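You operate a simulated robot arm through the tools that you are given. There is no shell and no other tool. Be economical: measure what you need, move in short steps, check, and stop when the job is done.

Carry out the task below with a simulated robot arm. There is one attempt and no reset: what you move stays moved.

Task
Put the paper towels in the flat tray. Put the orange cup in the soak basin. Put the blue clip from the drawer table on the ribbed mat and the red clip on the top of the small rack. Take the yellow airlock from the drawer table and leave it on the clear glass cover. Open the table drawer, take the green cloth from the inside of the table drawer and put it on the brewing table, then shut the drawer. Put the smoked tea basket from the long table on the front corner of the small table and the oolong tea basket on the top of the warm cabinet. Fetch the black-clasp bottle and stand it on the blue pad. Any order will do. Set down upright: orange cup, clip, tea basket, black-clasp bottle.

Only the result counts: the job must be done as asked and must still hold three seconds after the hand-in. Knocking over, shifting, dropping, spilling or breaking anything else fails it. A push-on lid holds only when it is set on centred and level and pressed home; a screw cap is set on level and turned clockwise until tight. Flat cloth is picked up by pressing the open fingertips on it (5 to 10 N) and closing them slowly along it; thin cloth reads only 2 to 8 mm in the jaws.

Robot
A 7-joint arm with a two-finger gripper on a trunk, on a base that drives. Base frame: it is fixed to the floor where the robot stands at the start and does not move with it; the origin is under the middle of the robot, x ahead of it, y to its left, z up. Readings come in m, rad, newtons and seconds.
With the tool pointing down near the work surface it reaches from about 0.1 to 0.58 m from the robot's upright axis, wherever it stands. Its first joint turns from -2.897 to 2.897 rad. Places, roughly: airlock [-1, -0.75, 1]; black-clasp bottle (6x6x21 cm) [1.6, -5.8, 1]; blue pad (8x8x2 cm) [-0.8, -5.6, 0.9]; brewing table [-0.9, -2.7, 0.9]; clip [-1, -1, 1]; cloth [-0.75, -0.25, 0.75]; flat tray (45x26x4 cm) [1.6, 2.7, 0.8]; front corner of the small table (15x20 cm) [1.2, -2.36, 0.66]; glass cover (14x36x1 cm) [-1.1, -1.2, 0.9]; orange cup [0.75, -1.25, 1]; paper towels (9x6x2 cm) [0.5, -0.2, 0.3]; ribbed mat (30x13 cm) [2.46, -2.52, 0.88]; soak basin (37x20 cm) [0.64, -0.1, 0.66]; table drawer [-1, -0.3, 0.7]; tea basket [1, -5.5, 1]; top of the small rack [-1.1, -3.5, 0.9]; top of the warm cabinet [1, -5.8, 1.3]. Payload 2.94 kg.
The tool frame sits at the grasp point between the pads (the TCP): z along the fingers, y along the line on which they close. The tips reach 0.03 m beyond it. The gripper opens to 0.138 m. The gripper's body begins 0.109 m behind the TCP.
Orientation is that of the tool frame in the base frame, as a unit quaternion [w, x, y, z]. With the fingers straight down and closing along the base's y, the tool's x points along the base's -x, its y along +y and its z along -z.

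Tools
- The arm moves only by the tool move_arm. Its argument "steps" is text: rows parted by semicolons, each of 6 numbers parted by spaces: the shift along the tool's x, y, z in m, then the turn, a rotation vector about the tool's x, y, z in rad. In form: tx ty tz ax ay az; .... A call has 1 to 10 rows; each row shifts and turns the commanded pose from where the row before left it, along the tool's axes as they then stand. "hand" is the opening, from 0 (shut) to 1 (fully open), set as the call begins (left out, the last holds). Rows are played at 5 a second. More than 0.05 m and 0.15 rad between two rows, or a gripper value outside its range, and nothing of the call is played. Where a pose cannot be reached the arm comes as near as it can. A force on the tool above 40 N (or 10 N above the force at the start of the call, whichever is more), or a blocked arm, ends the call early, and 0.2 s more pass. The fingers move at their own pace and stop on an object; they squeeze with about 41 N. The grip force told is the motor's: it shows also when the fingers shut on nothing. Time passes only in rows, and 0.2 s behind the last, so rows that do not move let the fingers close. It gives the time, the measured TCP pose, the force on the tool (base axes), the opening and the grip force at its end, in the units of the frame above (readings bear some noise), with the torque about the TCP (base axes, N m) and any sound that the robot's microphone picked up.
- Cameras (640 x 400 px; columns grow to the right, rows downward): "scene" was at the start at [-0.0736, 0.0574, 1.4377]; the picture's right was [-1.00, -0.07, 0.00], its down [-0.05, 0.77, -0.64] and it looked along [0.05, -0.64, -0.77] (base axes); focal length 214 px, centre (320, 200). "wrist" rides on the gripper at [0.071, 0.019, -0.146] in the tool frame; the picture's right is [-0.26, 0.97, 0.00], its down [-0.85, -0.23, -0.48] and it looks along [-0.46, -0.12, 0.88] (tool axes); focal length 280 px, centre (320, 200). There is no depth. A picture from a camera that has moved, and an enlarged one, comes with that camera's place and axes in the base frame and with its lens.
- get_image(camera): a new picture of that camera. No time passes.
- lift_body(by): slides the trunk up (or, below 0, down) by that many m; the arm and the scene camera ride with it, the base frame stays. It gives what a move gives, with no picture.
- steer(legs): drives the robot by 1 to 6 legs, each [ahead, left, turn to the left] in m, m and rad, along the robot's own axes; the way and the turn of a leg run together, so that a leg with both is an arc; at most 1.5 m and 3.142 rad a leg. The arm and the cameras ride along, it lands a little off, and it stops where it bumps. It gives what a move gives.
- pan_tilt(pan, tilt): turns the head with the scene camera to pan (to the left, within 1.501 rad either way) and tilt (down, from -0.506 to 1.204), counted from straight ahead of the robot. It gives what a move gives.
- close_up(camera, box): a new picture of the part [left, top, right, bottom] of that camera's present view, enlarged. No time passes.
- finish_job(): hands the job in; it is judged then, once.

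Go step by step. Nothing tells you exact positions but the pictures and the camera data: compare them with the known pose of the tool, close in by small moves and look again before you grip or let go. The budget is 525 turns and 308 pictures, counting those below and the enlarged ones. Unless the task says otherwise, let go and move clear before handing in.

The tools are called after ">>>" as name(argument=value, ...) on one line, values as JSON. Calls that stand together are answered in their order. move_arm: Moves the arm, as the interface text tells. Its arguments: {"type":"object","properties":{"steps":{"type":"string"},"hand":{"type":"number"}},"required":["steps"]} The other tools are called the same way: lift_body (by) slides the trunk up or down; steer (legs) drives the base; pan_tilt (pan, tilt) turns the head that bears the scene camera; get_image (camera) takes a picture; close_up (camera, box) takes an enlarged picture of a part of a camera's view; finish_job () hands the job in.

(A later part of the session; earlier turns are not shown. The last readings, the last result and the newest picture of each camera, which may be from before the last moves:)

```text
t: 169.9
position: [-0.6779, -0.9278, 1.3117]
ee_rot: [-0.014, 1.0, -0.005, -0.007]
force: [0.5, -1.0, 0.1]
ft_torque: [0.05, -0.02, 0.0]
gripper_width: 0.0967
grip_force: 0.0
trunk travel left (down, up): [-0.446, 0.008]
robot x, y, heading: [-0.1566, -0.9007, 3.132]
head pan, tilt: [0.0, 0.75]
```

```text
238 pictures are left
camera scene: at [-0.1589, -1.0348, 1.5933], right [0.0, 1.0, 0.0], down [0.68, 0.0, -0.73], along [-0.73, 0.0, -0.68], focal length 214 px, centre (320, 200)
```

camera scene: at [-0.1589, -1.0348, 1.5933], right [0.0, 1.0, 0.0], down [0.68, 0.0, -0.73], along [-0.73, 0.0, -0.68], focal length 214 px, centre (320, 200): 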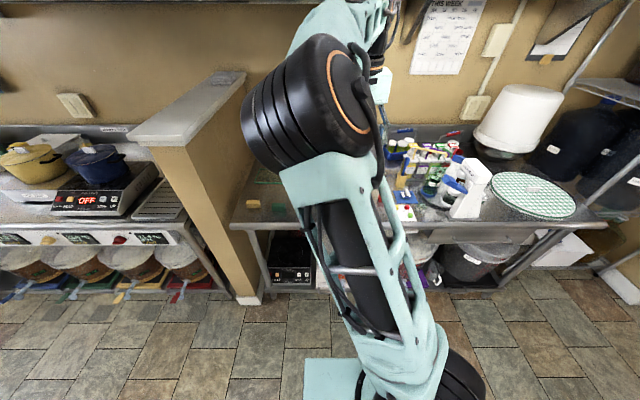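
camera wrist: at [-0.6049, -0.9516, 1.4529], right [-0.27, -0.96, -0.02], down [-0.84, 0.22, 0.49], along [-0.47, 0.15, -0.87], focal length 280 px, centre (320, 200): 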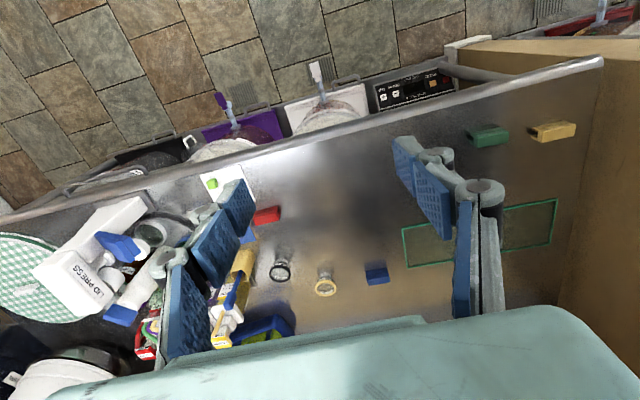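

Items below: small red, blue, green and yellow blocks, round objects, a green-edged glass plate on the right (low y). I'll look at enlarged crops.

>>> close_up(camera="wrist", box=[190, 150, 450, 350])

>>> close_up(camera="wrist", box=[380, 80, 640, 280])

>>> close_up(camera="scene", box=[370, 100, 520, 240])

```text
2.00 times, centred on (320, 250) of wrist
camera zoom: at [-0.6049, -0.9516, 1.4529], right [-0.27, -0.96, -0.02], down [-0.84, 0.22, 0.49], along [-0.47, 0.15, -0.87], focal length 561 px, centre (320, 100)
```

zoom: 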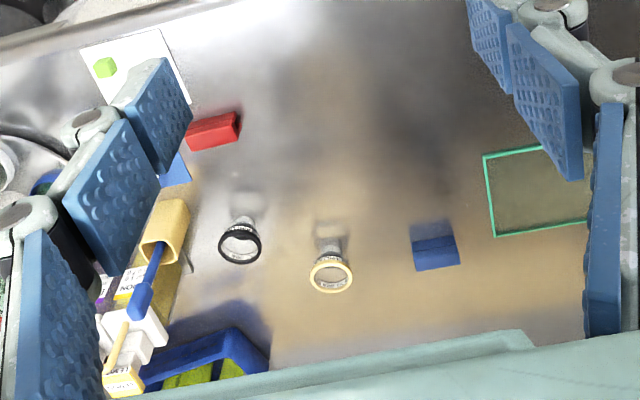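

```text
2.00 times, centred on (510, 180) of wrist
camera zoom: at [-0.6049, -0.9516, 1.4529], right [-0.27, -0.96, -0.02], down [-0.84, 0.22, 0.49], along [-0.47, 0.15, -0.87], focal length 561 px, centre (-60, 240)
```

zoom: 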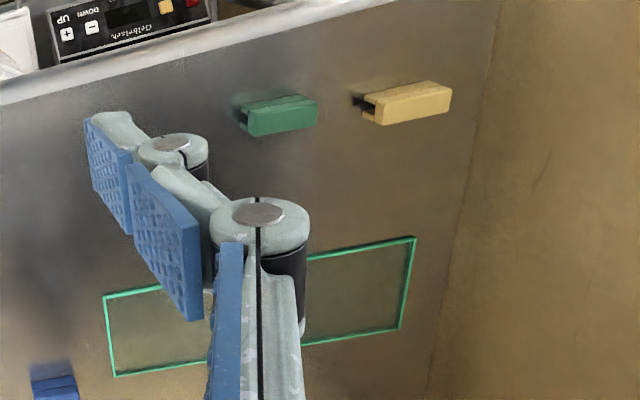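

```text
2.86 times, centred on (445, 170) of scene
camera zoom: at [-0.1589, -1.0348, 1.5933], right [0.0, 1.0, 0.0], down [0.68, 0.0, -0.73], along [-0.73, 0.0, -0.68], focal length 613 px, centre (-37, 286)
```

zoom: 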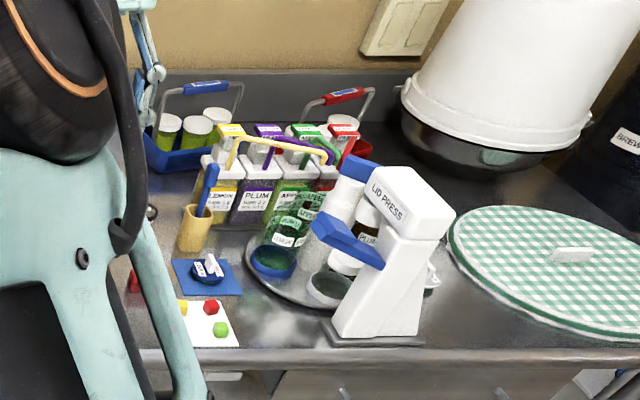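

The airlocks are the ringed cups (black, yellow) at about (-1.1, -0.815) for the yellow; blue clip near (-1.156, -0.938), red clip near (-0.907, -0.728), glass plate x -1.03..-1.16, y -1.02..-1.36. I need to know how close the base may come, so I'll look down.

>>> pan_tilt(pan=0.5, tilt=1.15)

>>> get_image(camera="scene")

>>> pan_tilt(pan=-0.5, tilt=1.15)

>>> get_image(camera="scene")

```text
t: 170.8
position: [-0.6779, -0.9274, 1.3103]
ee_rot: [-0.013, 1.0, -0.005, -0.007]
force: [-0.1, -0.9, 0.3]
ft_torque: [0.03, -0.01, 0.03]
gripper_width: 0.0966
grip_force: 0.0
trunk travel left (down, up): [-0.446, 0.008]
robot x, y, heading: [-0.1561, -0.8982, 3.137]
head pan, tilt: [0.499, 1.15]
```

```text
234 pictures are left
camera scene: at [-0.128, -1.063, 1.5646], right [-0.47, 0.88, 0.0], down [0.8, 0.43, -0.41], along [-0.36, -0.19, -0.91], focal length 214 px, centre (320, 200)
```

scene: 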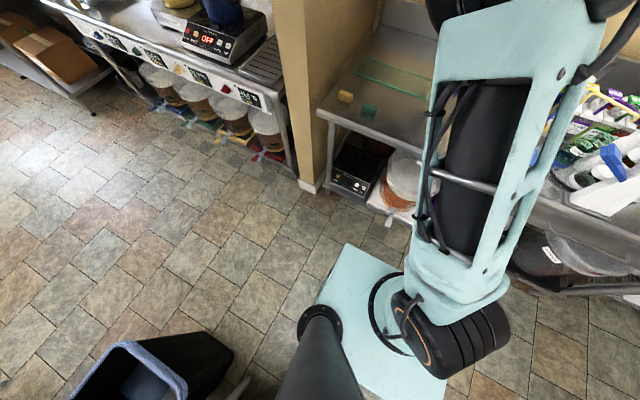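

```text
t: 172.1
position: [-0.6787, -0.9276, 1.3098]
ee_rot: [-0.012, 1.0, -0.004, -0.007]
force: [0.0, -0.3, 0.0]
ft_torque: [0.03, 0.01, -0.01]
gripper_width: 0.0965
grip_force: 0.0
trunk travel left (down, up): [-0.446, 0.008]
robot x, y, heading: [-0.1538, -0.8977, 3.137]
head pan, tilt: [-0.499, 1.15]
```

```text
233 pictures are left
camera scene: at [-0.1277, -1.0061, 1.5645], right [0.48, 0.88, 0.0], down [0.8, -0.44, -0.41], along [-0.36, 0.2, -0.91], focal length 214 px, centre (320, 200)
```

scene: 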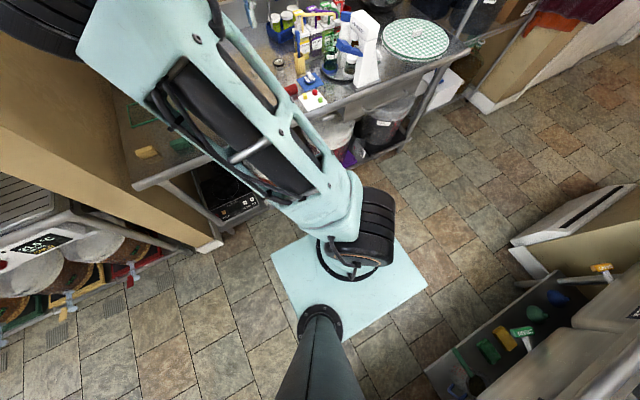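

The keg taps stick out to about x=-0.665 at z≈0.34, so I must know my base's footprint. I'll yaw the tool about 180° so the wrist camera looks back down at the base.

>>> move_arm(steps="0 0 0 0 0 0.15;0 0 0 0 0 0.15;0 0 0 0 0 0.15;0 0 0 0 0 0.15;0 0 0 0 0 0.15;0 0 0 0 0 0.15;0 0 0 0 0 0.15;0 0 0 0 0 0.15;0 0 0 0 0 0.15;0 0 0 0 0 0.15")

>>> move_arm(steps="0 0 0 0 0 0.15;0 0 0 0 0 0.15;0 0 0 0 0 0.15;0 0 0 0 0 0.15;0 0 0 0 0 0.15;0 0 0 0 0 0.15;0 0 0 0 0 0.15")

>>> get_image(camera="wrist")

```text
t: 174.3
position: [-0.678, -0.9258, 1.311]
ee_rot: [-0.005, 0.728, -0.685, -0.013]
force: [0.4, 1.0, -0.4]
ft_torque: [0.01, -0.04, -0.02]
gripper_width: 0.0967
grip_force: 0.1
trunk travel left (down, up): [-0.446, 0.008]
robot x, y, heading: [-0.1545, -0.8979, 3.137]
head pan, tilt: [-0.499, 1.15]
```

```text
t: 175.9
position: [-0.6792, -0.9284, 1.311]
ee_rot: [-0.005, -0.287, 0.958, 0.015]
force: [0.3, -0.6, -0.7]
ft_torque: [-0.01, 0.01, -0.01]
gripper_width: 0.0964
grip_force: 0.0
trunk travel left (down, up): [-0.446, 0.008]
robot x, y, heading: [-0.1548, -0.8966, 3.141]
head pan, tilt: [-0.499, 1.15]
```

```text
232 pictures are left
camera wrist: at [-0.7451, -0.9546, 1.4553], right [-0.31, 0.95, 0.03], down [0.84, 0.26, 0.47], along [0.44, 0.17, -0.88], focal length 280 px, centre (320, 200)
```

wrist: 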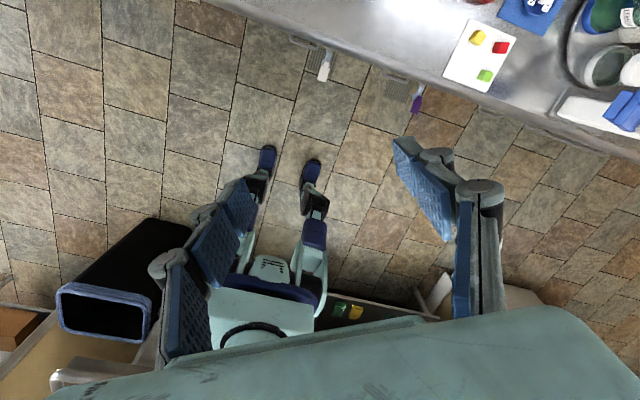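

The base shows two slim front feet below the carriage. A close-up will show its real shape.

>>> close_up(camera="wrist", box=[190, 20, 450, 330])

>>> move_arm(steps="0 0 0 0 0 -0.15;0 0 0 0 0 -0.15;0 0 0 0 0 -0.15;0 0 0 0 0 -0.15;0 0 0 0 0 -0.15;0 0 0 0 0 -0.15;0 0 0 0 0 -0.15;0 0 0 0 0 -0.15")

>>> get_image(camera="wrist")

```text
1.29 times, centred on (320, 175) of wrist
camera zoom: at [-0.7451, -0.9546, 1.4553], right [-0.31, 0.95, 0.03], down [0.84, 0.26, 0.47], along [0.44, 0.17, -0.88], focal length 362 px, centre (320, 232)
```

zoom: 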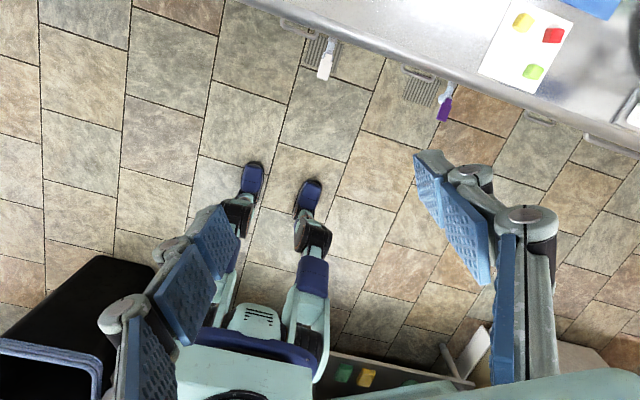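

```text
t: 177.7
position: [-0.6791, -0.9274, 1.31]
ee_rot: [-0.005, 0.779, -0.627, -0.014]
force: [-0.4, 0.4, 0.3]
ft_torque: [-0.01, 0.02, 0.0]
gripper_width: 0.0967
grip_force: 0.1
trunk travel left (down, up): [-0.446, 0.008]
robot x, y, heading: [-0.1573, -0.8955, 3.139]
head pan, tilt: [-0.499, 1.15]
```

```text
230 pictures are left
camera wrist: at [-0.679, -1.0048, 1.4524], right [-1.0, 0.05, 0.02], down [0.05, 0.87, 0.5], along [0.01, 0.5, -0.87], focal length 280 px, centre (320, 200)
```

wrist: 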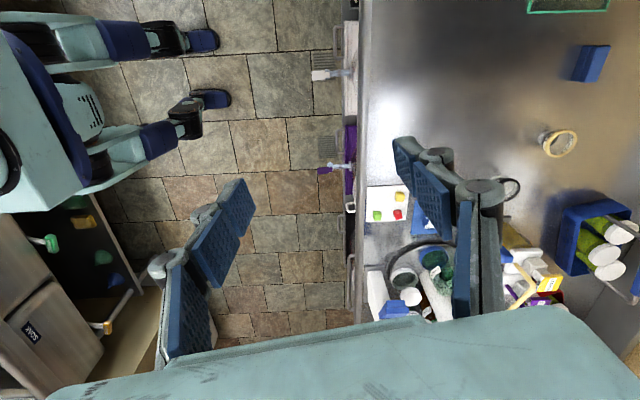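

The visible base is compact (toes ~0.11 ahead), but it was blocked earlier as if it reached ~0.28 ahead, so I'll keep x ≥ -0.40 and use a tilted tool for reach. I'll restore the yaw and position between the taps.

>>> move_arm(steps="0 0 0 0 0 -0.15;0 0 0 0 0 -0.15;0 0 0 0 0 -0.15;0 0 0 0 0 -0.15;0 0 0 0 0 -0.15;0 0 0 0 0 -0.15;0 0 0 0 0 -0.15;0 0 0 0 0 -0.15;0 0 0 0 0 -0.15")

>>> steer(legs=[[0.0, -0.17, 0], [0.2, 0, 0]])

>>> lift_body(by=-0.1)

>>> get_image(camera="wrist")

```text
t: 179.7
position: [-0.6794, -0.9283, 1.3101]
ee_rot: [-0.014, 1.0, -0.003, -0.008]
force: [-0.1, 0.0, 0.2]
ft_torque: [-0.01, -0.01, 0.01]
gripper_width: 0.0965
grip_force: 0.0
trunk travel left (down, up): [-0.446, 0.008]
robot x, y, heading: [-0.1595, -0.8979, 3.14]
head pan, tilt: [-0.499, 1.15]
```

```text
t: 183.0
position: [-0.8766, -0.7557, 1.311]
ee_rot: [-0.013, 1.0, -0.008, -0.007]
force: [-0.1, 0.2, 0.1]
ft_torque: [0.02, -0.09, -0.01]
gripper_width: 0.0965
grip_force: 0.1
trunk travel left (down, up): [-0.446, 0.008]
robot x, y, heading: [-0.3532, -0.7287, 3.128]
head pan, tilt: [-0.499, 1.15]
```

```text
t: 184.3
position: [-0.8773, -0.7556, 1.2107]
ee_rot: [-0.013, 1.0, -0.008, -0.008]
force: [-0.1, 0.4, 0.0]
ft_torque: [-0.03, 0.0, 0.03]
gripper_width: 0.0965
grip_force: 0.0
trunk travel left (down, up): [-0.346, 0.108]
robot x, y, heading: [-0.3562, -0.7312, 3.13]
head pan, tilt: [-0.499, 1.15]
```

```text
229 pictures are left
camera wrist: at [-0.8029, -0.7802, 1.3531], right [-0.28, -0.96, -0.02], down [-0.84, 0.23, 0.49], along [-0.47, 0.15, -0.87], focal length 280 px, centre (320, 200)
```

wrist: 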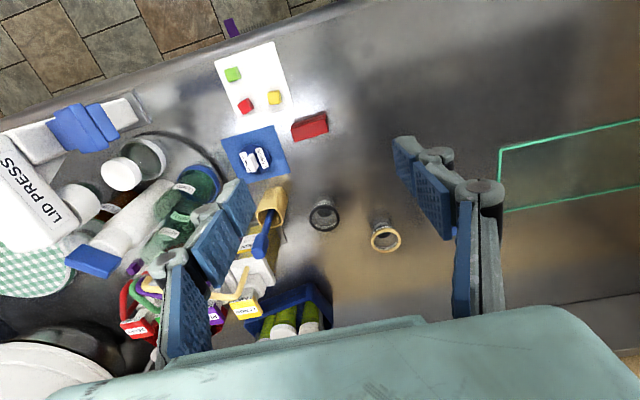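

Parallax puts the table top near z=0.885 and the yellow airlock at (-1.139, -0.806) with its ring at z≈0.93. I'll tilt the tool forward 60° while moving over toward it.

>>> steer(legs=[[0.04, 0, 0.012]])

>>> move_arm(steps="0 -0.007 0 0 -0.15 0;0 -0.007 0 0 -0.15 0;0 -0.007 0 0 -0.15 0;0 -0.007 0.01 0 -0.15 0;0 -0.007 0.01 0 -0.15 0;0 -0.007 0.01 0 -0.15 0;0 -0.007 0.01 0 -0.15 0", hand=0.55)

>>> get_image(camera="wrist")

>>> pan_tilt(pan=0.0, tilt=0.9)

>>> get_image(camera="scene")

```text
t: 185.2
position: [-0.9181, -0.762, 1.2098]
ee_rot: [-0.013, 1.0, -0.002, -0.007]
force: [0.0, 0.7, -0.8]
ft_torque: [0.0, -0.04, 0.01]
gripper_width: 0.0968
grip_force: 0.2
trunk travel left (down, up): [-0.346, 0.108]
robot x, y, heading: [-0.3944, -0.7305, -3.135]
head pan, tilt: [-0.499, 1.15]
```

```text
t: 186.5
position: [-0.9179, -0.6176, 1.1908]
ee_rot: [-0.049, 0.916, -0.095, -0.387]
force: [-0.9, -1.3, 0.9]
ft_torque: [0.0, -0.04, -0.06]
gripper_width: 0.0759
grip_force: 0.1
trunk travel left (down, up): [-0.346, 0.108]
robot x, y, heading: [-0.3942, -0.7278, -3.138]
head pan, tilt: [-0.499, 1.15]
stopped in row 6: the arm was blocked; the commanded pose is now the measured one
```

```text
228 pictures are left
camera wrist: at [-0.77, -0.6706, 1.2398], right [-0.38, -0.91, 0.17], down [-0.2, 0.26, 0.94], along [-0.9, 0.33, -0.28], focal length 280 px, centre (320, 200)
```

wrist: 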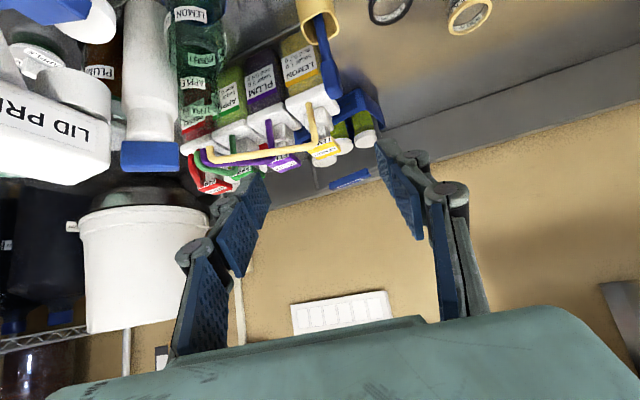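

```text
t: 187.4
position: [-0.9175, -0.6197, 1.1898]
ee_rot: [-0.047, 0.917, -0.093, -0.386]
force: [-0.1, -0.1, -0.1]
ft_torque: [0.01, -0.02, -0.03]
gripper_width: 0.0759
grip_force: 0.2
trunk travel left (down, up): [-0.346, 0.108]
robot x, y, heading: [-0.3966, -0.728, -3.142]
head pan, tilt: [0.0, 0.901]
```

```text
227 pictures are left
camera scene: at [-0.3884, -0.8239, 1.4994], right [0.49, 0.87, 0.0], down [0.55, -0.31, -0.78], along [-0.68, 0.38, -0.63], focal length 214 px, centre (320, 200)
```

scene: 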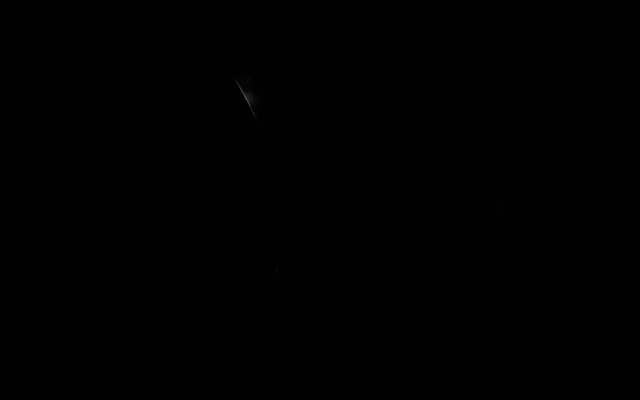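

The elbow ran into the head and I used the wrong sign in y. I'll back the robot, extend the arm forward while correcting the yaw, so the elbow comes away from the head.

>>> steer(legs=[[-0.25, 0, 0]])

>>> move_arm(steps="-0.025 0.028 0.025 -0.053 -0.001 -0.051;-0.025 0.028 0.025 -0.053 -0.001 -0.051;-0.025 0.028 0.025 -0.053 -0.001 -0.051;-0.025 0.01 0.025 0 0 0;-0.025 0.0 0.025 0 0 0")

>>> get_image(camera="scene")

>>> get_image(camera="wrist")

```text
t: 189.2
position: [-0.6676, -0.6199, 1.1892]
ee_rot: [-0.047, 0.916, -0.093, -0.387]
force: [-1.0, -0.3, -0.2]
ft_torque: [0.01, -0.03, -0.01]
gripper_width: 0.0757
grip_force: 0.1
trunk travel left (down, up): [-0.346, 0.108]
robot x, y, heading: [-0.1437, -0.7319, 3.143]
head pan, tilt: [0.0, 0.901]
```

```text
t: 190.4
position: [-0.8555, -0.6993, 1.1897]
ee_rot: [-0.004, 0.921, 0.008, -0.39]
force: [-0.5, -0.4, -0.1]
ft_torque: [-0.02, -0.01, -0.01]
gripper_width: 0.0758
grip_force: 0.1
trunk travel left (down, up): [-0.346, 0.108]
robot x, y, heading: [-0.1419, -0.7284, 3.143]
head pan, tilt: [0.0, 0.901]
```

```text
226 pictures are left
camera scene: at [-0.1413, -0.8662, 1.4814], right [0.0, 1.0, 0.0], down [0.78, 0.0, -0.62], along [-0.62, 0.0, -0.78], focal length 214 px, centre (320, 200)
```

scene: 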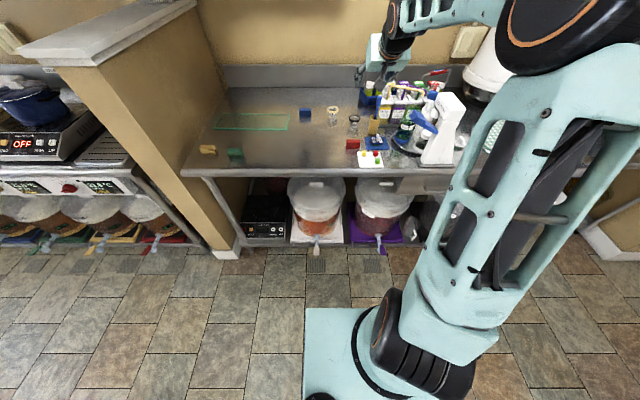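

```text
225 pictures are left
camera wrist: at [-0.7006, -0.7174, 1.2388], right [-0.17, -0.97, 0.18], down [-0.25, 0.21, 0.94], along [-0.95, 0.12, -0.28], focal length 280 px, centre (320, 200)
```

wrist: 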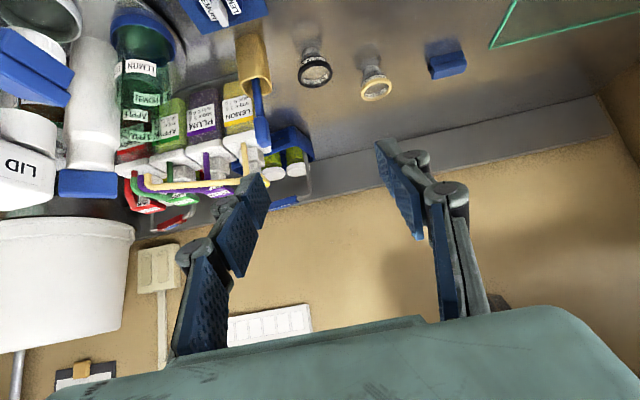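

Now the view is clear and the arm well extended. The airlock axis is about (-1.14, -0.80), z 0.885–0.935. I'll drive forward 0.24, and shift toward it.

>>> move_arm(steps="0 0.035 0 0 0 0;0 0.035 0 0 0 0;0 0.03 0 0 0 0")

>>> steer(legs=[[0.22, 0, 0]])

>>> get_image(camera="scene")

>>> get_image(camera="wrist")

```text
t: 191.2
position: [-0.8514, -0.8002, 1.1895]
ee_rot: [-0.004, 0.921, 0.008, -0.389]
force: [-0.3, 0.6, -0.9]
ft_torque: [0.0, 0.02, 0.02]
gripper_width: 0.0759
grip_force: 0.1
trunk travel left (down, up): [-0.346, 0.108]
robot x, y, heading: [-0.149, -0.7332, 3.147]
head pan, tilt: [0.0, 0.901]
```

```text
t: 192.9
position: [-1.0725, -0.7961, 1.19]
ee_rot: [-0.004, 0.921, 0.006, -0.39]
force: [-0.6, 0.0, -0.1]
ft_torque: [0.0, -0.02, 0.01]
gripper_width: 0.0761
grip_force: 0.1
trunk travel left (down, up): [-0.346, 0.108]
robot x, y, heading: [-0.3629, -0.7353, 3.135]
head pan, tilt: [0.0, 0.901]
```

```text
224 pictures are left
camera scene: at [-0.3606, -0.8655, 1.4815], right [0.0, 1.0, 0.0], down [0.78, 0.0, -0.62], along [-0.62, 0.0, -0.78], focal length 214 px, centre (320, 200)
```

scene: 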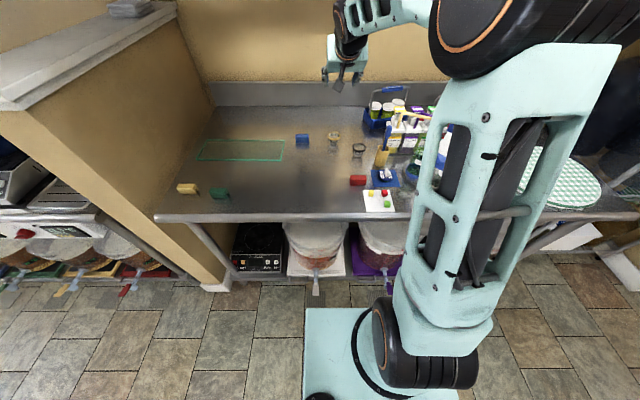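

```text
223 pictures are left
camera wrist: at [-0.9163, -0.8151, 1.2383], right [-0.17, -0.97, 0.18], down [-0.25, 0.22, 0.94], along [-0.95, 0.12, -0.28], focal length 280 px, centre (320, 200)
```

wrist: 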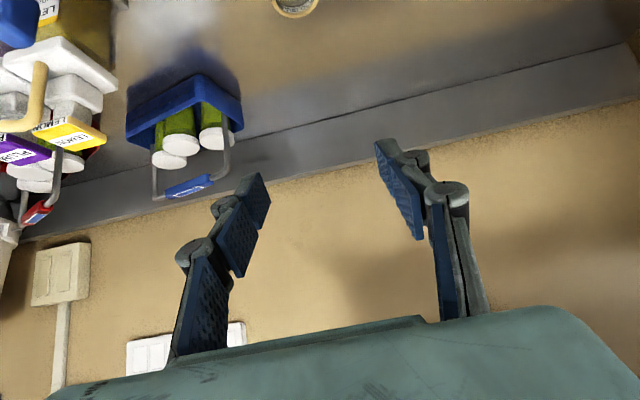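

Descending toward the airlock with the tilted tool.

>>> move_arm(steps="0.026 0.001 0.0307 0 0 0;0.026 0.001 0.0307 0 0 0;0.026 0.001 0.0307 0 0 0;0.026 0.001 0.0307 0 0 0;0.02 0 0.02 0 0 0")

>>> get_image(camera="scene")

>>> get_image(camera="wrist")

```text
t: 194.1
position: [-1.0854, -0.799, 0.9989]
ee_rot: [-0.003, 0.921, 0.007, -0.389]
force: [1.3, 0.8, -0.5]
ft_torque: [0.0, 0.02, 0.0]
gripper_width: 0.0759
grip_force: 0.1
trunk travel left (down, up): [-0.346, 0.108]
robot x, y, heading: [-0.368, -0.731, 3.137]
head pan, tilt: [0.0, 0.901]
```

```text
222 pictures are left
camera scene: at [-0.3604, -0.8657, 1.4815], right [0.0, 1.0, 0.0], down [0.78, 0.0, -0.62], along [-0.62, 0.0, -0.78], focal length 214 px, centre (320, 200)
```

scene: 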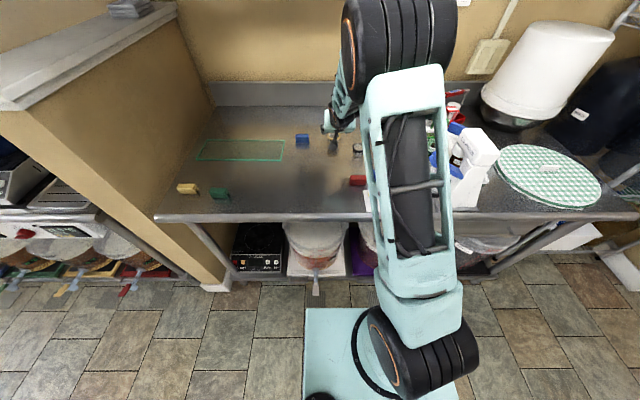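

```text
221 pictures are left
camera wrist: at [-0.9317, -0.8183, 1.0476], right [-0.17, -0.97, 0.18], down [-0.25, 0.22, 0.94], along [-0.95, 0.12, -0.28], focal length 280 px, centre (320, 200)
```

wrist: 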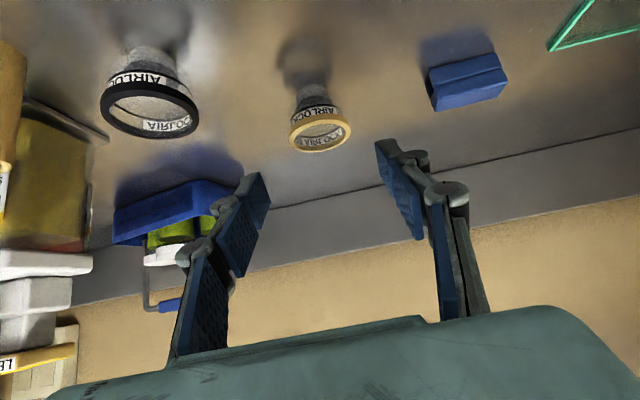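

The airlocks are clearly labelled; the yellow one is directly ahead of the tool. Advancing to straddle its body.

>>> move_arm(steps="0.014 0.001 0.03 0 0 0;0.014 0 0.03 0 0 0;0 0 0.02 0 0 0")

>>> get_image(camera="wrist")

```text
t: 194.9
position: [-1.1256, -0.8001, 0.9248]
ee_rot: [-0.004, 0.921, 0.007, -0.389]
force: [-1.3, 0.7, 0.0]
ft_torque: [0.0, -0.01, 0.02]
gripper_width: 0.0759
grip_force: 0.0
trunk travel left (down, up): [-0.346, 0.108]
robot x, y, heading: [-0.3651, -0.7295, 3.138]
head pan, tilt: [0.0, 0.901]
```

```text
220 pictures are left
camera wrist: at [-0.9704, -0.8186, 0.9734], right [-0.17, -0.97, 0.18], down [-0.25, 0.22, 0.94], along [-0.95, 0.12, -0.28], focal length 280 px, centre (320, 200)
```

wrist: 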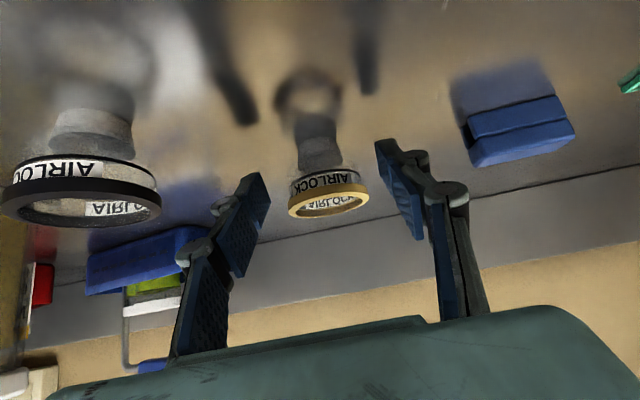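

The ring sits at TCP height 1.5 cm further on. A last small advance, then close.

>>> move_arm(steps="-0.005 0 0.014 0 0 0;0 0 0 0 0 0")

>>> move_arm(steps="0 0 0 0 0 0;0 0 0 0 0 0;0 0 0 0 0 0;0 0 0 0 0 0", hand=0.1)

>>> get_image(camera="wrist")

```text
t: 195.5
position: [-1.1367, -0.7999, 0.9186]
ee_rot: [-0.004, 0.921, 0.007, -0.39]
force: [0.1, -0.2, -1.0]
ft_torque: [0.02, 0.01, -0.03]
gripper_width: 0.0757
grip_force: 0.0
trunk travel left (down, up): [-0.346, 0.108]
robot x, y, heading: [-0.3673, -0.7299, 3.14]
head pan, tilt: [0.0, 0.901]
```

```text
t: 196.5
position: [-1.1378, -0.7993, 0.9195]
ee_rot: [-0.003, 0.921, 0.008, -0.389]
force: [-0.3, -0.8, -0.3]
ft_torque: [0.01, 0.01, -0.01]
gripper_width: 0.0486
grip_force: 41.3
trunk travel left (down, up): [-0.346, 0.108]
robot x, y, heading: [-0.3635, -0.7276, 3.137]
head pan, tilt: [0.0, 0.901]
```

```text
219 pictures are left
camera wrist: at [-0.9825, -0.8179, 0.9679], right [-0.17, -0.97, 0.18], down [-0.25, 0.22, 0.94], along [-0.95, 0.12, -0.28], focal length 280 px, centre (320, 200)
```

wrist: 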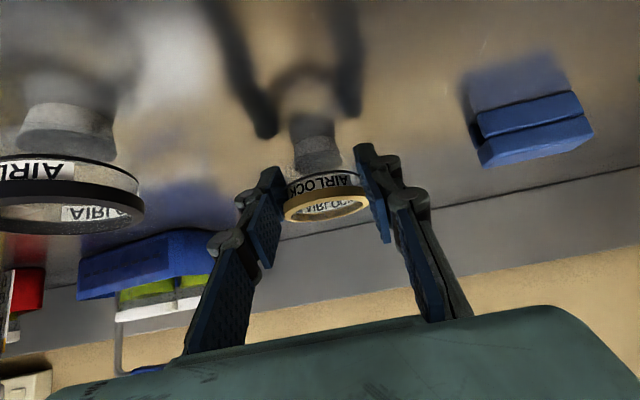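

Ring gripped. Lifting, then strafing to the glass cover.

>>> move_arm(steps="-0.01 0 -0.0097 0 0 0;-0.0245 0 -0.0236 0 0 0;-0.0245 0 -0.0236 0 0 0;-0.0245 0 -0.0236 0 0 0;-0.0245 0 -0.0236 0 0 0")

>>> steer(legs=[[-0.02, 0.38, 0]])

>>> get_image(camera="wrist")

>>> get_image(camera="scene")

```text
t: 197.7
position: [-1.1392, -0.7999, 1.069]
ee_rot: [-0.005, 0.921, 0.006, -0.389]
force: [-0.4, 1.1, 0.3]
ft_torque: [-0.02, 0.02, -0.03]
gripper_width: 0.0486
grip_force: 40.6
trunk travel left (down, up): [-0.346, 0.108]
robot x, y, heading: [-0.3655, -0.7264, 3.142]
head pan, tilt: [0.0, 0.901]
```

```text
t: 201.7
position: [-1.123, -1.1819, 1.0682]
ee_rot: [-0.004, 0.921, 0.006, -0.39]
force: [0.7, 0.5, -1.4]
ft_torque: [-0.02, 0.0, 0.01]
gripper_width: 0.0483
grip_force: 40.8
trunk travel left (down, up): [-0.346, 0.108]
robot x, y, heading: [-0.3472, -1.1088, 3.138]
head pan, tilt: [0.0, 0.901]
```

```text
218 pictures are left
camera wrist: at [-0.967, -1.2022, 1.1177], right [-0.18, -0.97, 0.18], down [-0.25, 0.22, 0.94], along [-0.95, 0.12, -0.28], focal length 280 px, centre (320, 200)
```

wrist: 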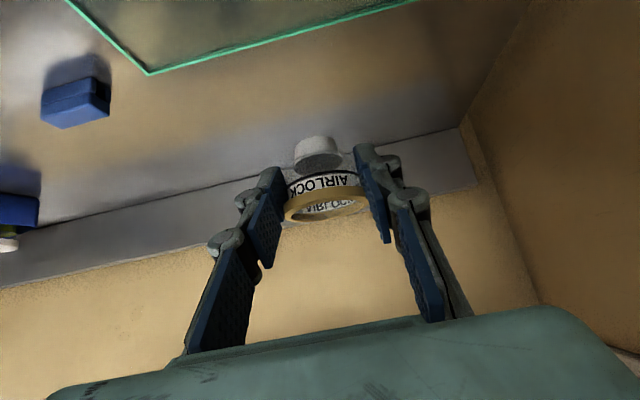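

```text
217 pictures are left
camera scene: at [-0.343, -1.2512, 1.4815], right [0.01, 1.0, 0.0], down [0.78, -0.01, -0.62], along [-0.62, 0.01, -0.78], focal length 214 px, centre (320, 200)
```

scene: 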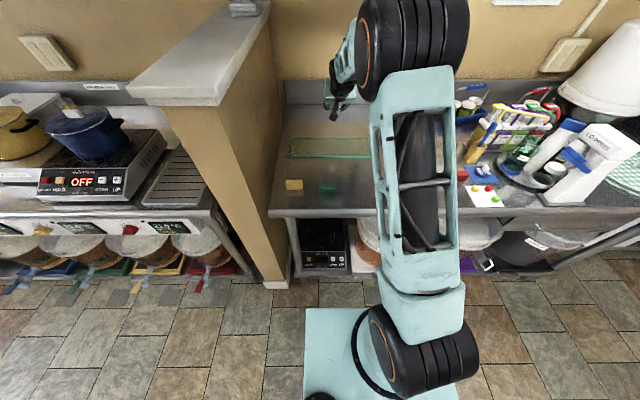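

The glass spans x -1.04..-1.175, centre y≈-1.19. Lowering the airlock onto its middle.

>>> move_arm(steps="0.03 0.003 0.0213 0 0 0;0.03 0.002 0.0213 0 0 0;0.029 0 0.0213 0 0 0")

>>> get_image(camera="wrist")

>>> move_arm(steps="0.0072 0 0.007 0 0 0;0.0072 0 0.007 0 0 0;0.0036 0 0.0035 0 0 0")

>>> get_image(camera="wrist")

```text
t: 202.5
position: [-1.1064, -1.1859, 0.96]
ee_rot: [-0.004, 0.921, 0.005, -0.389]
force: [-0.2, -0.8, -0.4]
ft_torque: [-0.01, 0.01, -0.03]
gripper_width: 0.0485
grip_force: 41.4
trunk travel left (down, up): [-0.346, 0.108]
robot x, y, heading: [-0.3482, -1.1146, 3.131]
head pan, tilt: [0.0, 0.901]
```

```text
216 pictures are left
camera wrist: at [-0.9514, -1.2064, 1.0078], right [-0.18, -0.97, 0.18], down [-0.25, 0.22, 0.94], along [-0.95, 0.12, -0.28], focal length 280 px, centre (320, 200)
```

wrist: 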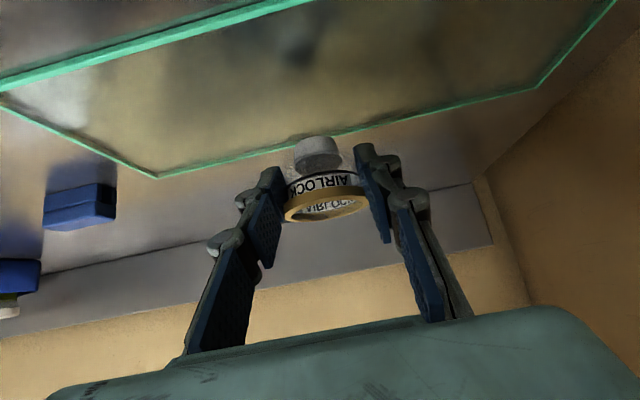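

```text
t: 203.3
position: [-1.1062, -1.1858, 0.934]
ee_rot: [-0.006, 0.921, 0.005, -0.389]
force: [-0.4, 0.4, 0.3]
ft_torque: [0.02, 0.0, -0.03]
gripper_width: 0.0484
grip_force: 41.1
trunk travel left (down, up): [-0.346, 0.108]
robot x, y, heading: [-0.3461, -1.1138, 3.131]
head pan, tilt: [0.0, 0.901]
```

```text
215 pictures are left
camera wrist: at [-0.9506, -1.2055, 0.9833], right [-0.18, -0.97, 0.18], down [-0.25, 0.22, 0.94], along [-0.95, 0.12, -0.28], focal length 280 px, centre (320, 200)
```

wrist: 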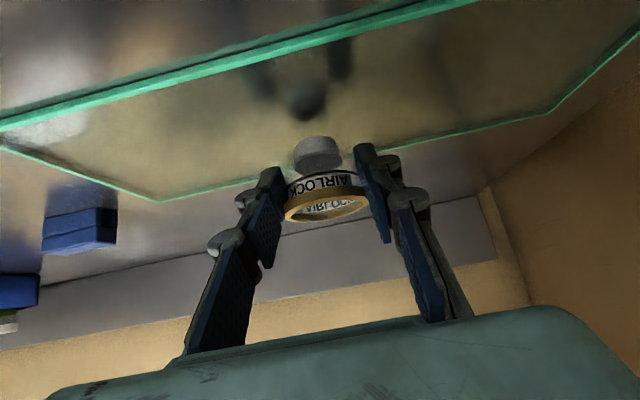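

Its shadow still shows a small gap. Lowering in 2–3 mm steps until contact.

>>> move_arm(steps="0.0022 0 0.0021 0 0 0;0.0022 0 0.0021 0 0 0;0.0022 0 0.0021 0 0 0")

>>> get_image(camera="wrist")

```text
t: 204.1
position: [-1.106, -1.1855, 0.9262]
ee_rot: [-0.005, 0.921, 0.004, -0.389]
force: [-0.1, -0.1, -0.9]
ft_torque: [-0.04, 0.0, 0.02]
gripper_width: 0.0484
grip_force: 40.9
trunk travel left (down, up): [-0.346, 0.108]
robot x, y, heading: [-0.3463, -1.114, 3.132]
head pan, tilt: [0.0, 0.901]
```

```text
214 pictures are left
camera wrist: at [-0.9505, -1.2053, 0.9748], right [-0.18, -0.97, 0.18], down [-0.25, 0.22, 0.94], along [-0.95, 0.12, -0.28], focal length 280 px, centre (320, 200)
```

wrist: 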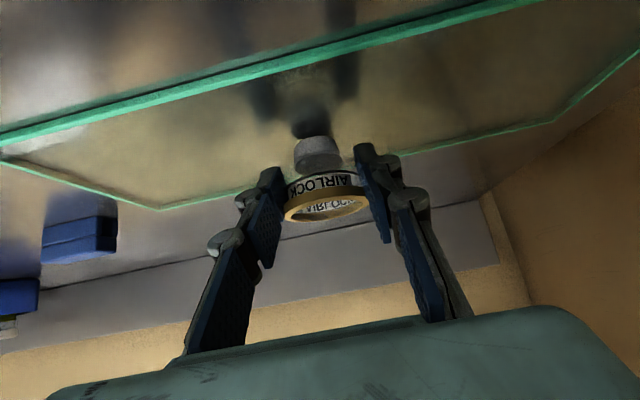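

Almost touching. Two more 2 mm steps.

>>> move_arm(steps="0.0015 0 0.0014 0 0 0;0.0015 0 0.0014 0 0 0")

>>> move_arm(steps="0.0015 0 0.0014 0 0 0")

>>> get_image(camera="wrist")

```text
t: 204.7
position: [-1.1064, -1.1861, 0.9247]
ee_rot: [-0.004, 0.921, 0.005, -0.391]
force: [1.1, 0.8, 4.7]
ft_torque: [0.03, 0.08, -0.01]
gripper_width: 0.0484
grip_force: 40.4
trunk travel left (down, up): [-0.346, 0.108]
robot x, y, heading: [-0.3449, -1.1158, 3.132]
head pan, tilt: [0.0, 0.901]
```

```text
t: 205.1
position: [-1.1049, -1.1853, 0.9237]
ee_rot: [-0.005, 0.919, 0.004, -0.393]
force: [2.6, 1.4, 13.8]
ft_torque: [0.01, 0.15, -0.03]
gripper_width: 0.0482
grip_force: 41.0
trunk travel left (down, up): [-0.346, 0.108]
robot x, y, heading: [-0.348, -1.1118, 3.128]
head pan, tilt: [0.0, 0.901]
```

```text
213 pictures are left
camera wrist: at [-0.9501, -1.2053, 0.9716], right [-0.18, -0.97, 0.18], down [-0.25, 0.22, 0.94], along [-0.95, 0.12, -0.28], focal length 280 px, centre (320, 200)
```

wrist: 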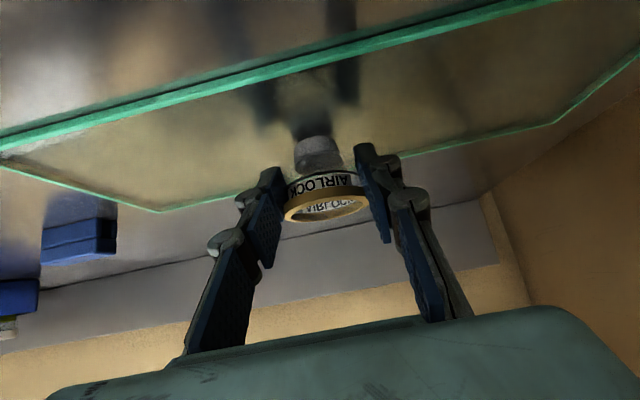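

Contact at 5–14 N. Easing up 1 mm, opening, then withdrawing straight back along the tool.

>>> move_arm(steps="-0.0012 0 -0.0012 0 0 0;0 0 0 0 0 0")

>>> move_arm(steps="0 0 0 0 0 0;0 0 0 0 0 0;0 0 -0.03 0 0 0;0 0 -0.04 0 0 0;0 0 -0.04 0 0 0;-0.02 0 -0.02 0 0 0", hand=0.6)

>>> get_image(camera="wrist")

```text
t: 205.7
position: [-1.1046, -1.185, 0.9232]
ee_rot: [-0.004, 0.921, 0.006, -0.391]
force: [-1.6, -0.8, 13.1]
ft_torque: [-0.05, 0.33, 0.01]
gripper_width: 0.0484
grip_force: 40.7
trunk travel left (down, up): [-0.346, 0.108]
robot x, y, heading: [-0.3467, -1.1174, 3.129]
head pan, tilt: [0.0, 0.901]
```

```text
t: 207.1
position: [-1.0262, -1.1867, 1.0256]
ee_rot: [-0.004, 0.921, 0.006, -0.389]
force: [0.4, 0.8, -0.1]
ft_torque: [-0.01, 0.0, -0.02]
gripper_width: 0.0828
grip_force: 0.1
trunk travel left (down, up): [-0.346, 0.108]
robot x, y, heading: [-0.3495, -1.1128, 3.129]
head pan, tilt: [0.0, 0.901]
```

```text
212 pictures are left
camera wrist: at [-0.8716, -1.2061, 1.0753], right [-0.18, -0.97, 0.18], down [-0.25, 0.22, 0.94], along [-0.95, 0.12, -0.28], focal length 280 px, centre (320, 200)
```

wrist: 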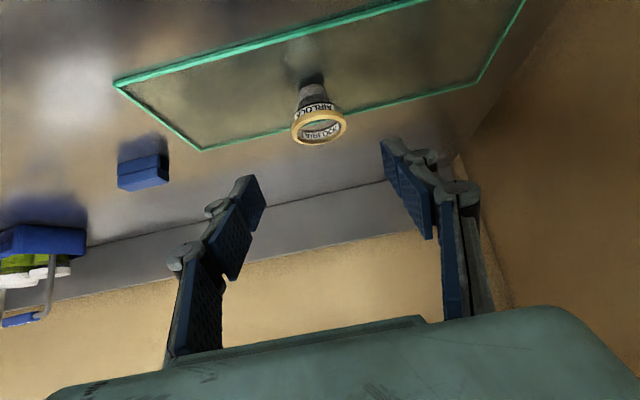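

The yellow airlock stands on the glass cover. Next the blue clip: strafing right toward y≈-0.94.

>>> steer(legs=[[0, -0.245, 0.01]])

>>> get_image(camera="wrist")

>>> close_up(camera="wrist", box=[220, 40, 420, 165])

```text
t: 209.8
position: [-1.0248, -0.9433, 1.0262]
ee_rot: [-0.004, 0.921, 0.007, -0.39]
force: [0.3, -1.0, -0.5]
ft_torque: [-0.02, -0.02, 0.0]
gripper_width: 0.0828
grip_force: 0.1
trunk travel left (down, up): [-0.346, 0.108]
robot x, y, heading: [-0.3453, -0.871, 3.138]
head pan, tilt: [0.0, 0.901]
```

```text
211 pictures are left
camera wrist: at [-0.8703, -0.9623, 1.0751], right [-0.17, -0.97, 0.18], down [-0.25, 0.22, 0.94], along [-0.95, 0.12, -0.28], focal length 280 px, centre (320, 200)
```

wrist: 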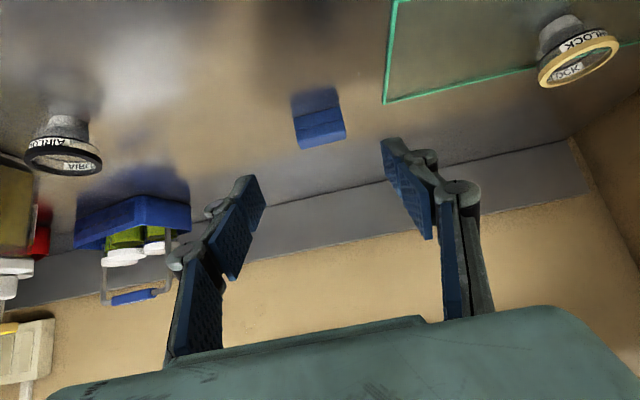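

```text
3.20 times, centred on (320, 102) of wrist
camera zoom: at [-0.8703, -0.9623, 1.0751], right [-0.17, -0.97, 0.18], down [-0.25, 0.22, 0.94], along [-0.95, 0.12, -0.28], focal length 897 px, centre (320, 512)
```

zoom: 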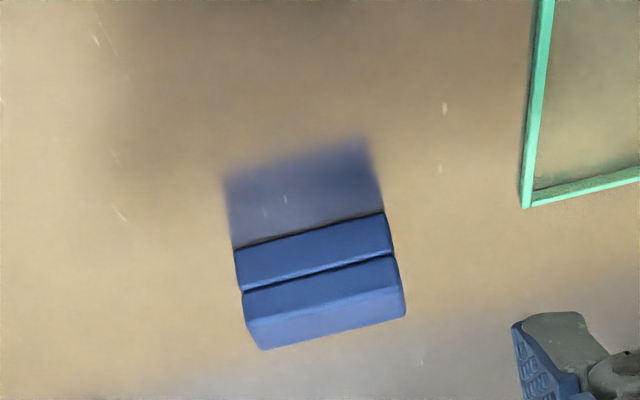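

The blue clip: front face x≈-1.157, y -0.9135..-0.969, about 3 cm high. I'll nudge the base 3 cm forward and advance along the tool.

>>> steer(legs=[[0.03, 0, 0]])

>>> move_arm(steps="0 0 0.04 0 0 0;0 0 0.04 0 0 0;0 0 0.03 0 0 0", hand=0.65)

>>> get_image(camera="wrist")

```text
t: 210.8
position: [-1.0563, -0.9431, 1.0273]
ee_rot: [-0.004, 0.921, 0.008, -0.388]
force: [0.2, 0.2, -0.1]
ft_torque: [-0.02, -0.01, 0.0]
gripper_width: 0.0828
grip_force: 0.1
trunk travel left (down, up): [-0.346, 0.108]
robot x, y, heading: [-0.3776, -0.8682, 3.136]
head pan, tilt: [0.0, 0.901]
stopped in leg 1: the robot was blocked; the commanded pose is now the measured one
```

```text
t: 211.6
position: [-1.1357, -0.9438, 0.9478]
ee_rot: [-0.004, 0.922, 0.007, -0.388]
force: [-0.2, 0.1, 0.8]
ft_torque: [0.01, -0.01, 0.01]
gripper_width: 0.0895
grip_force: 0.1
trunk travel left (down, up): [-0.346, 0.108]
robot x, y, heading: [-0.3783, -0.8674, 3.135]
head pan, tilt: [0.0, 0.901]
```

```text
209 pictures are left
camera wrist: at [-0.981, -0.9622, 0.9968], right [-0.17, -0.97, 0.18], down [-0.25, 0.22, 0.94], along [-0.95, 0.12, -0.28], focal length 280 px, centre (320, 200)
```

wrist: 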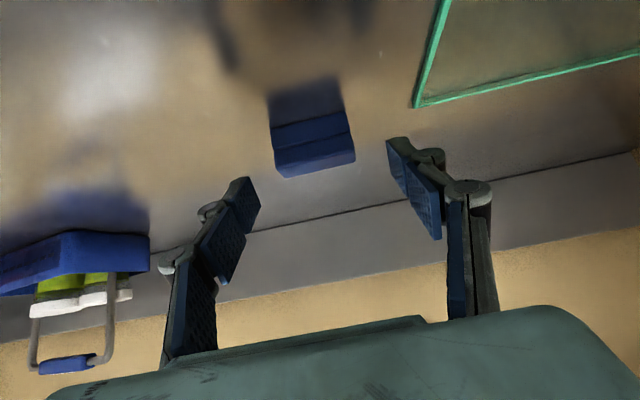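

The base touched the keg tap (so its front is 0.30 ahead). I'll back off 2.5 cm and extend the arm instead.

>>> steer(legs=[[-0.025, 0, 0]])

>>> move_arm(steps="-0.01 0 0.02 0 0 0;-0.01 0 0.02 0 0 0", hand=0.62)

>>> get_image(camera="wrist")

>>> get_image(camera="scene")

```text
t: 212.4
position: [-1.1097, -0.9445, 0.9497]
ee_rot: [-0.004, 0.921, 0.008, -0.39]
force: [0.7, 0.1, 0.0]
ft_torque: [-0.02, -0.02, 0.02]
gripper_width: 0.0897
grip_force: 0.1
trunk travel left (down, up): [-0.346, 0.108]
robot x, y, heading: [-0.3531, -0.8682, 3.138]
head pan, tilt: [0.0, 0.901]
```

```text
t: 213.0
position: [-1.154, -0.943, 0.9339]
ee_rot: [-0.005, 0.921, 0.007, -0.388]
force: [-0.3, 0.9, -0.7]
ft_torque: [-0.02, -0.04, 0.03]
gripper_width: 0.0857
grip_force: 0.0
trunk travel left (down, up): [-0.346, 0.108]
robot x, y, heading: [-0.3529, -0.8681, 3.138]
head pan, tilt: [0.0, 0.901]
```

```text
208 pictures are left
camera wrist: at [-0.9994, -0.9618, 0.9826], right [-0.17, -0.97, 0.17], down [-0.25, 0.22, 0.94], along [-0.95, 0.12, -0.28], focal length 280 px, centre (320, 200)
```

wrist: 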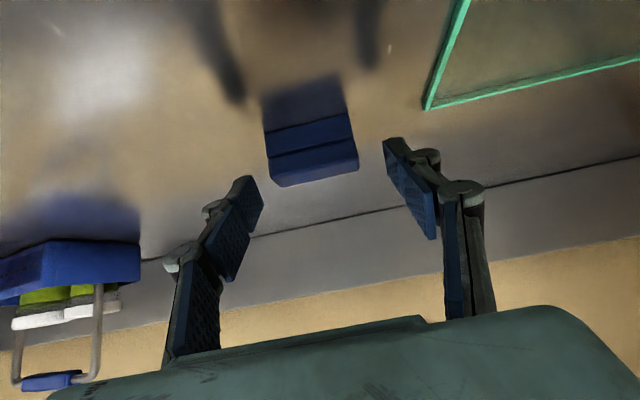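

```text
207 pictures are left
camera scene: at [-0.348, -1.005, 1.4815], right [0.0, 1.0, 0.0], down [0.78, 0.0, -0.62], along [-0.62, 0.0, -0.78], focal length 214 px, centre (320, 200)
```

scene: 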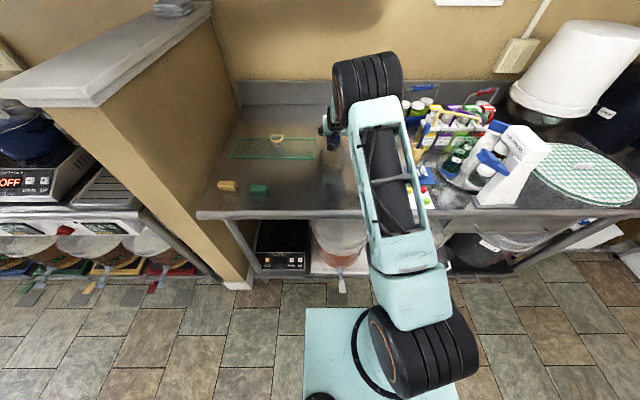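

The clip lies centred between the fingers. Final approach and close.

>>> move_arm(steps="0.0035 0 0.008 0 0 0;0.0035 0 0.007 0 0 0")

>>> move_arm(steps="0 0 0 0 0 0;0 0 0 0 0 0;0 0 0 0 0 0;0 0 0 0 0 0", hand=0.2)

>>> get_image(camera="wrist")

```text
t: 213.6
position: [-1.1599, -0.9443, 0.9196]
ee_rot: [-0.004, 0.921, 0.007, -0.389]
force: [0.4, 0.7, 0.1]
ft_torque: [0.01, -0.01, 0.0]
gripper_width: 0.0855
grip_force: 0.0
trunk travel left (down, up): [-0.346, 0.108]
robot x, y, heading: [-0.3553, -0.8727, 3.14]
head pan, tilt: [0.0, 0.901]
```

```text
t: 214.6
position: [-1.1596, -0.944, 0.9195]
ee_rot: [-0.003, 0.921, 0.008, -0.389]
force: [-0.2, -0.1, 0.4]
ft_torque: [-0.03, 0.0, 0.03]
gripper_width: 0.0584
grip_force: 40.6
trunk travel left (down, up): [-0.346, 0.108]
robot x, y, heading: [-0.3576, -0.8633, 3.135]
head pan, tilt: [0.0, 0.901]
```

```text
206 pictures are left
camera wrist: at [-1.0045, -0.962, 0.9677], right [-0.17, -0.97, 0.18], down [-0.25, 0.22, 0.94], along [-0.95, 0.12, -0.28], focal length 280 px, centre (320, 200)
```

wrist: 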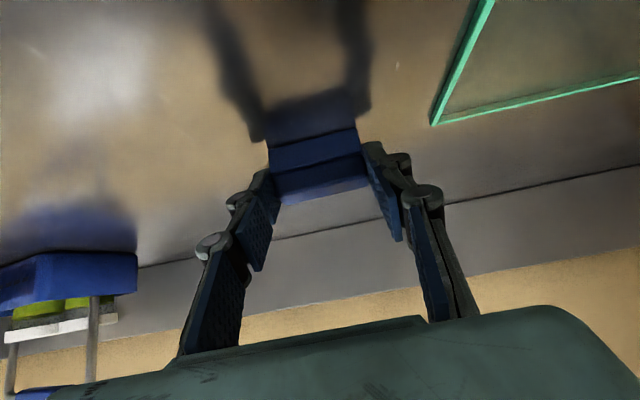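

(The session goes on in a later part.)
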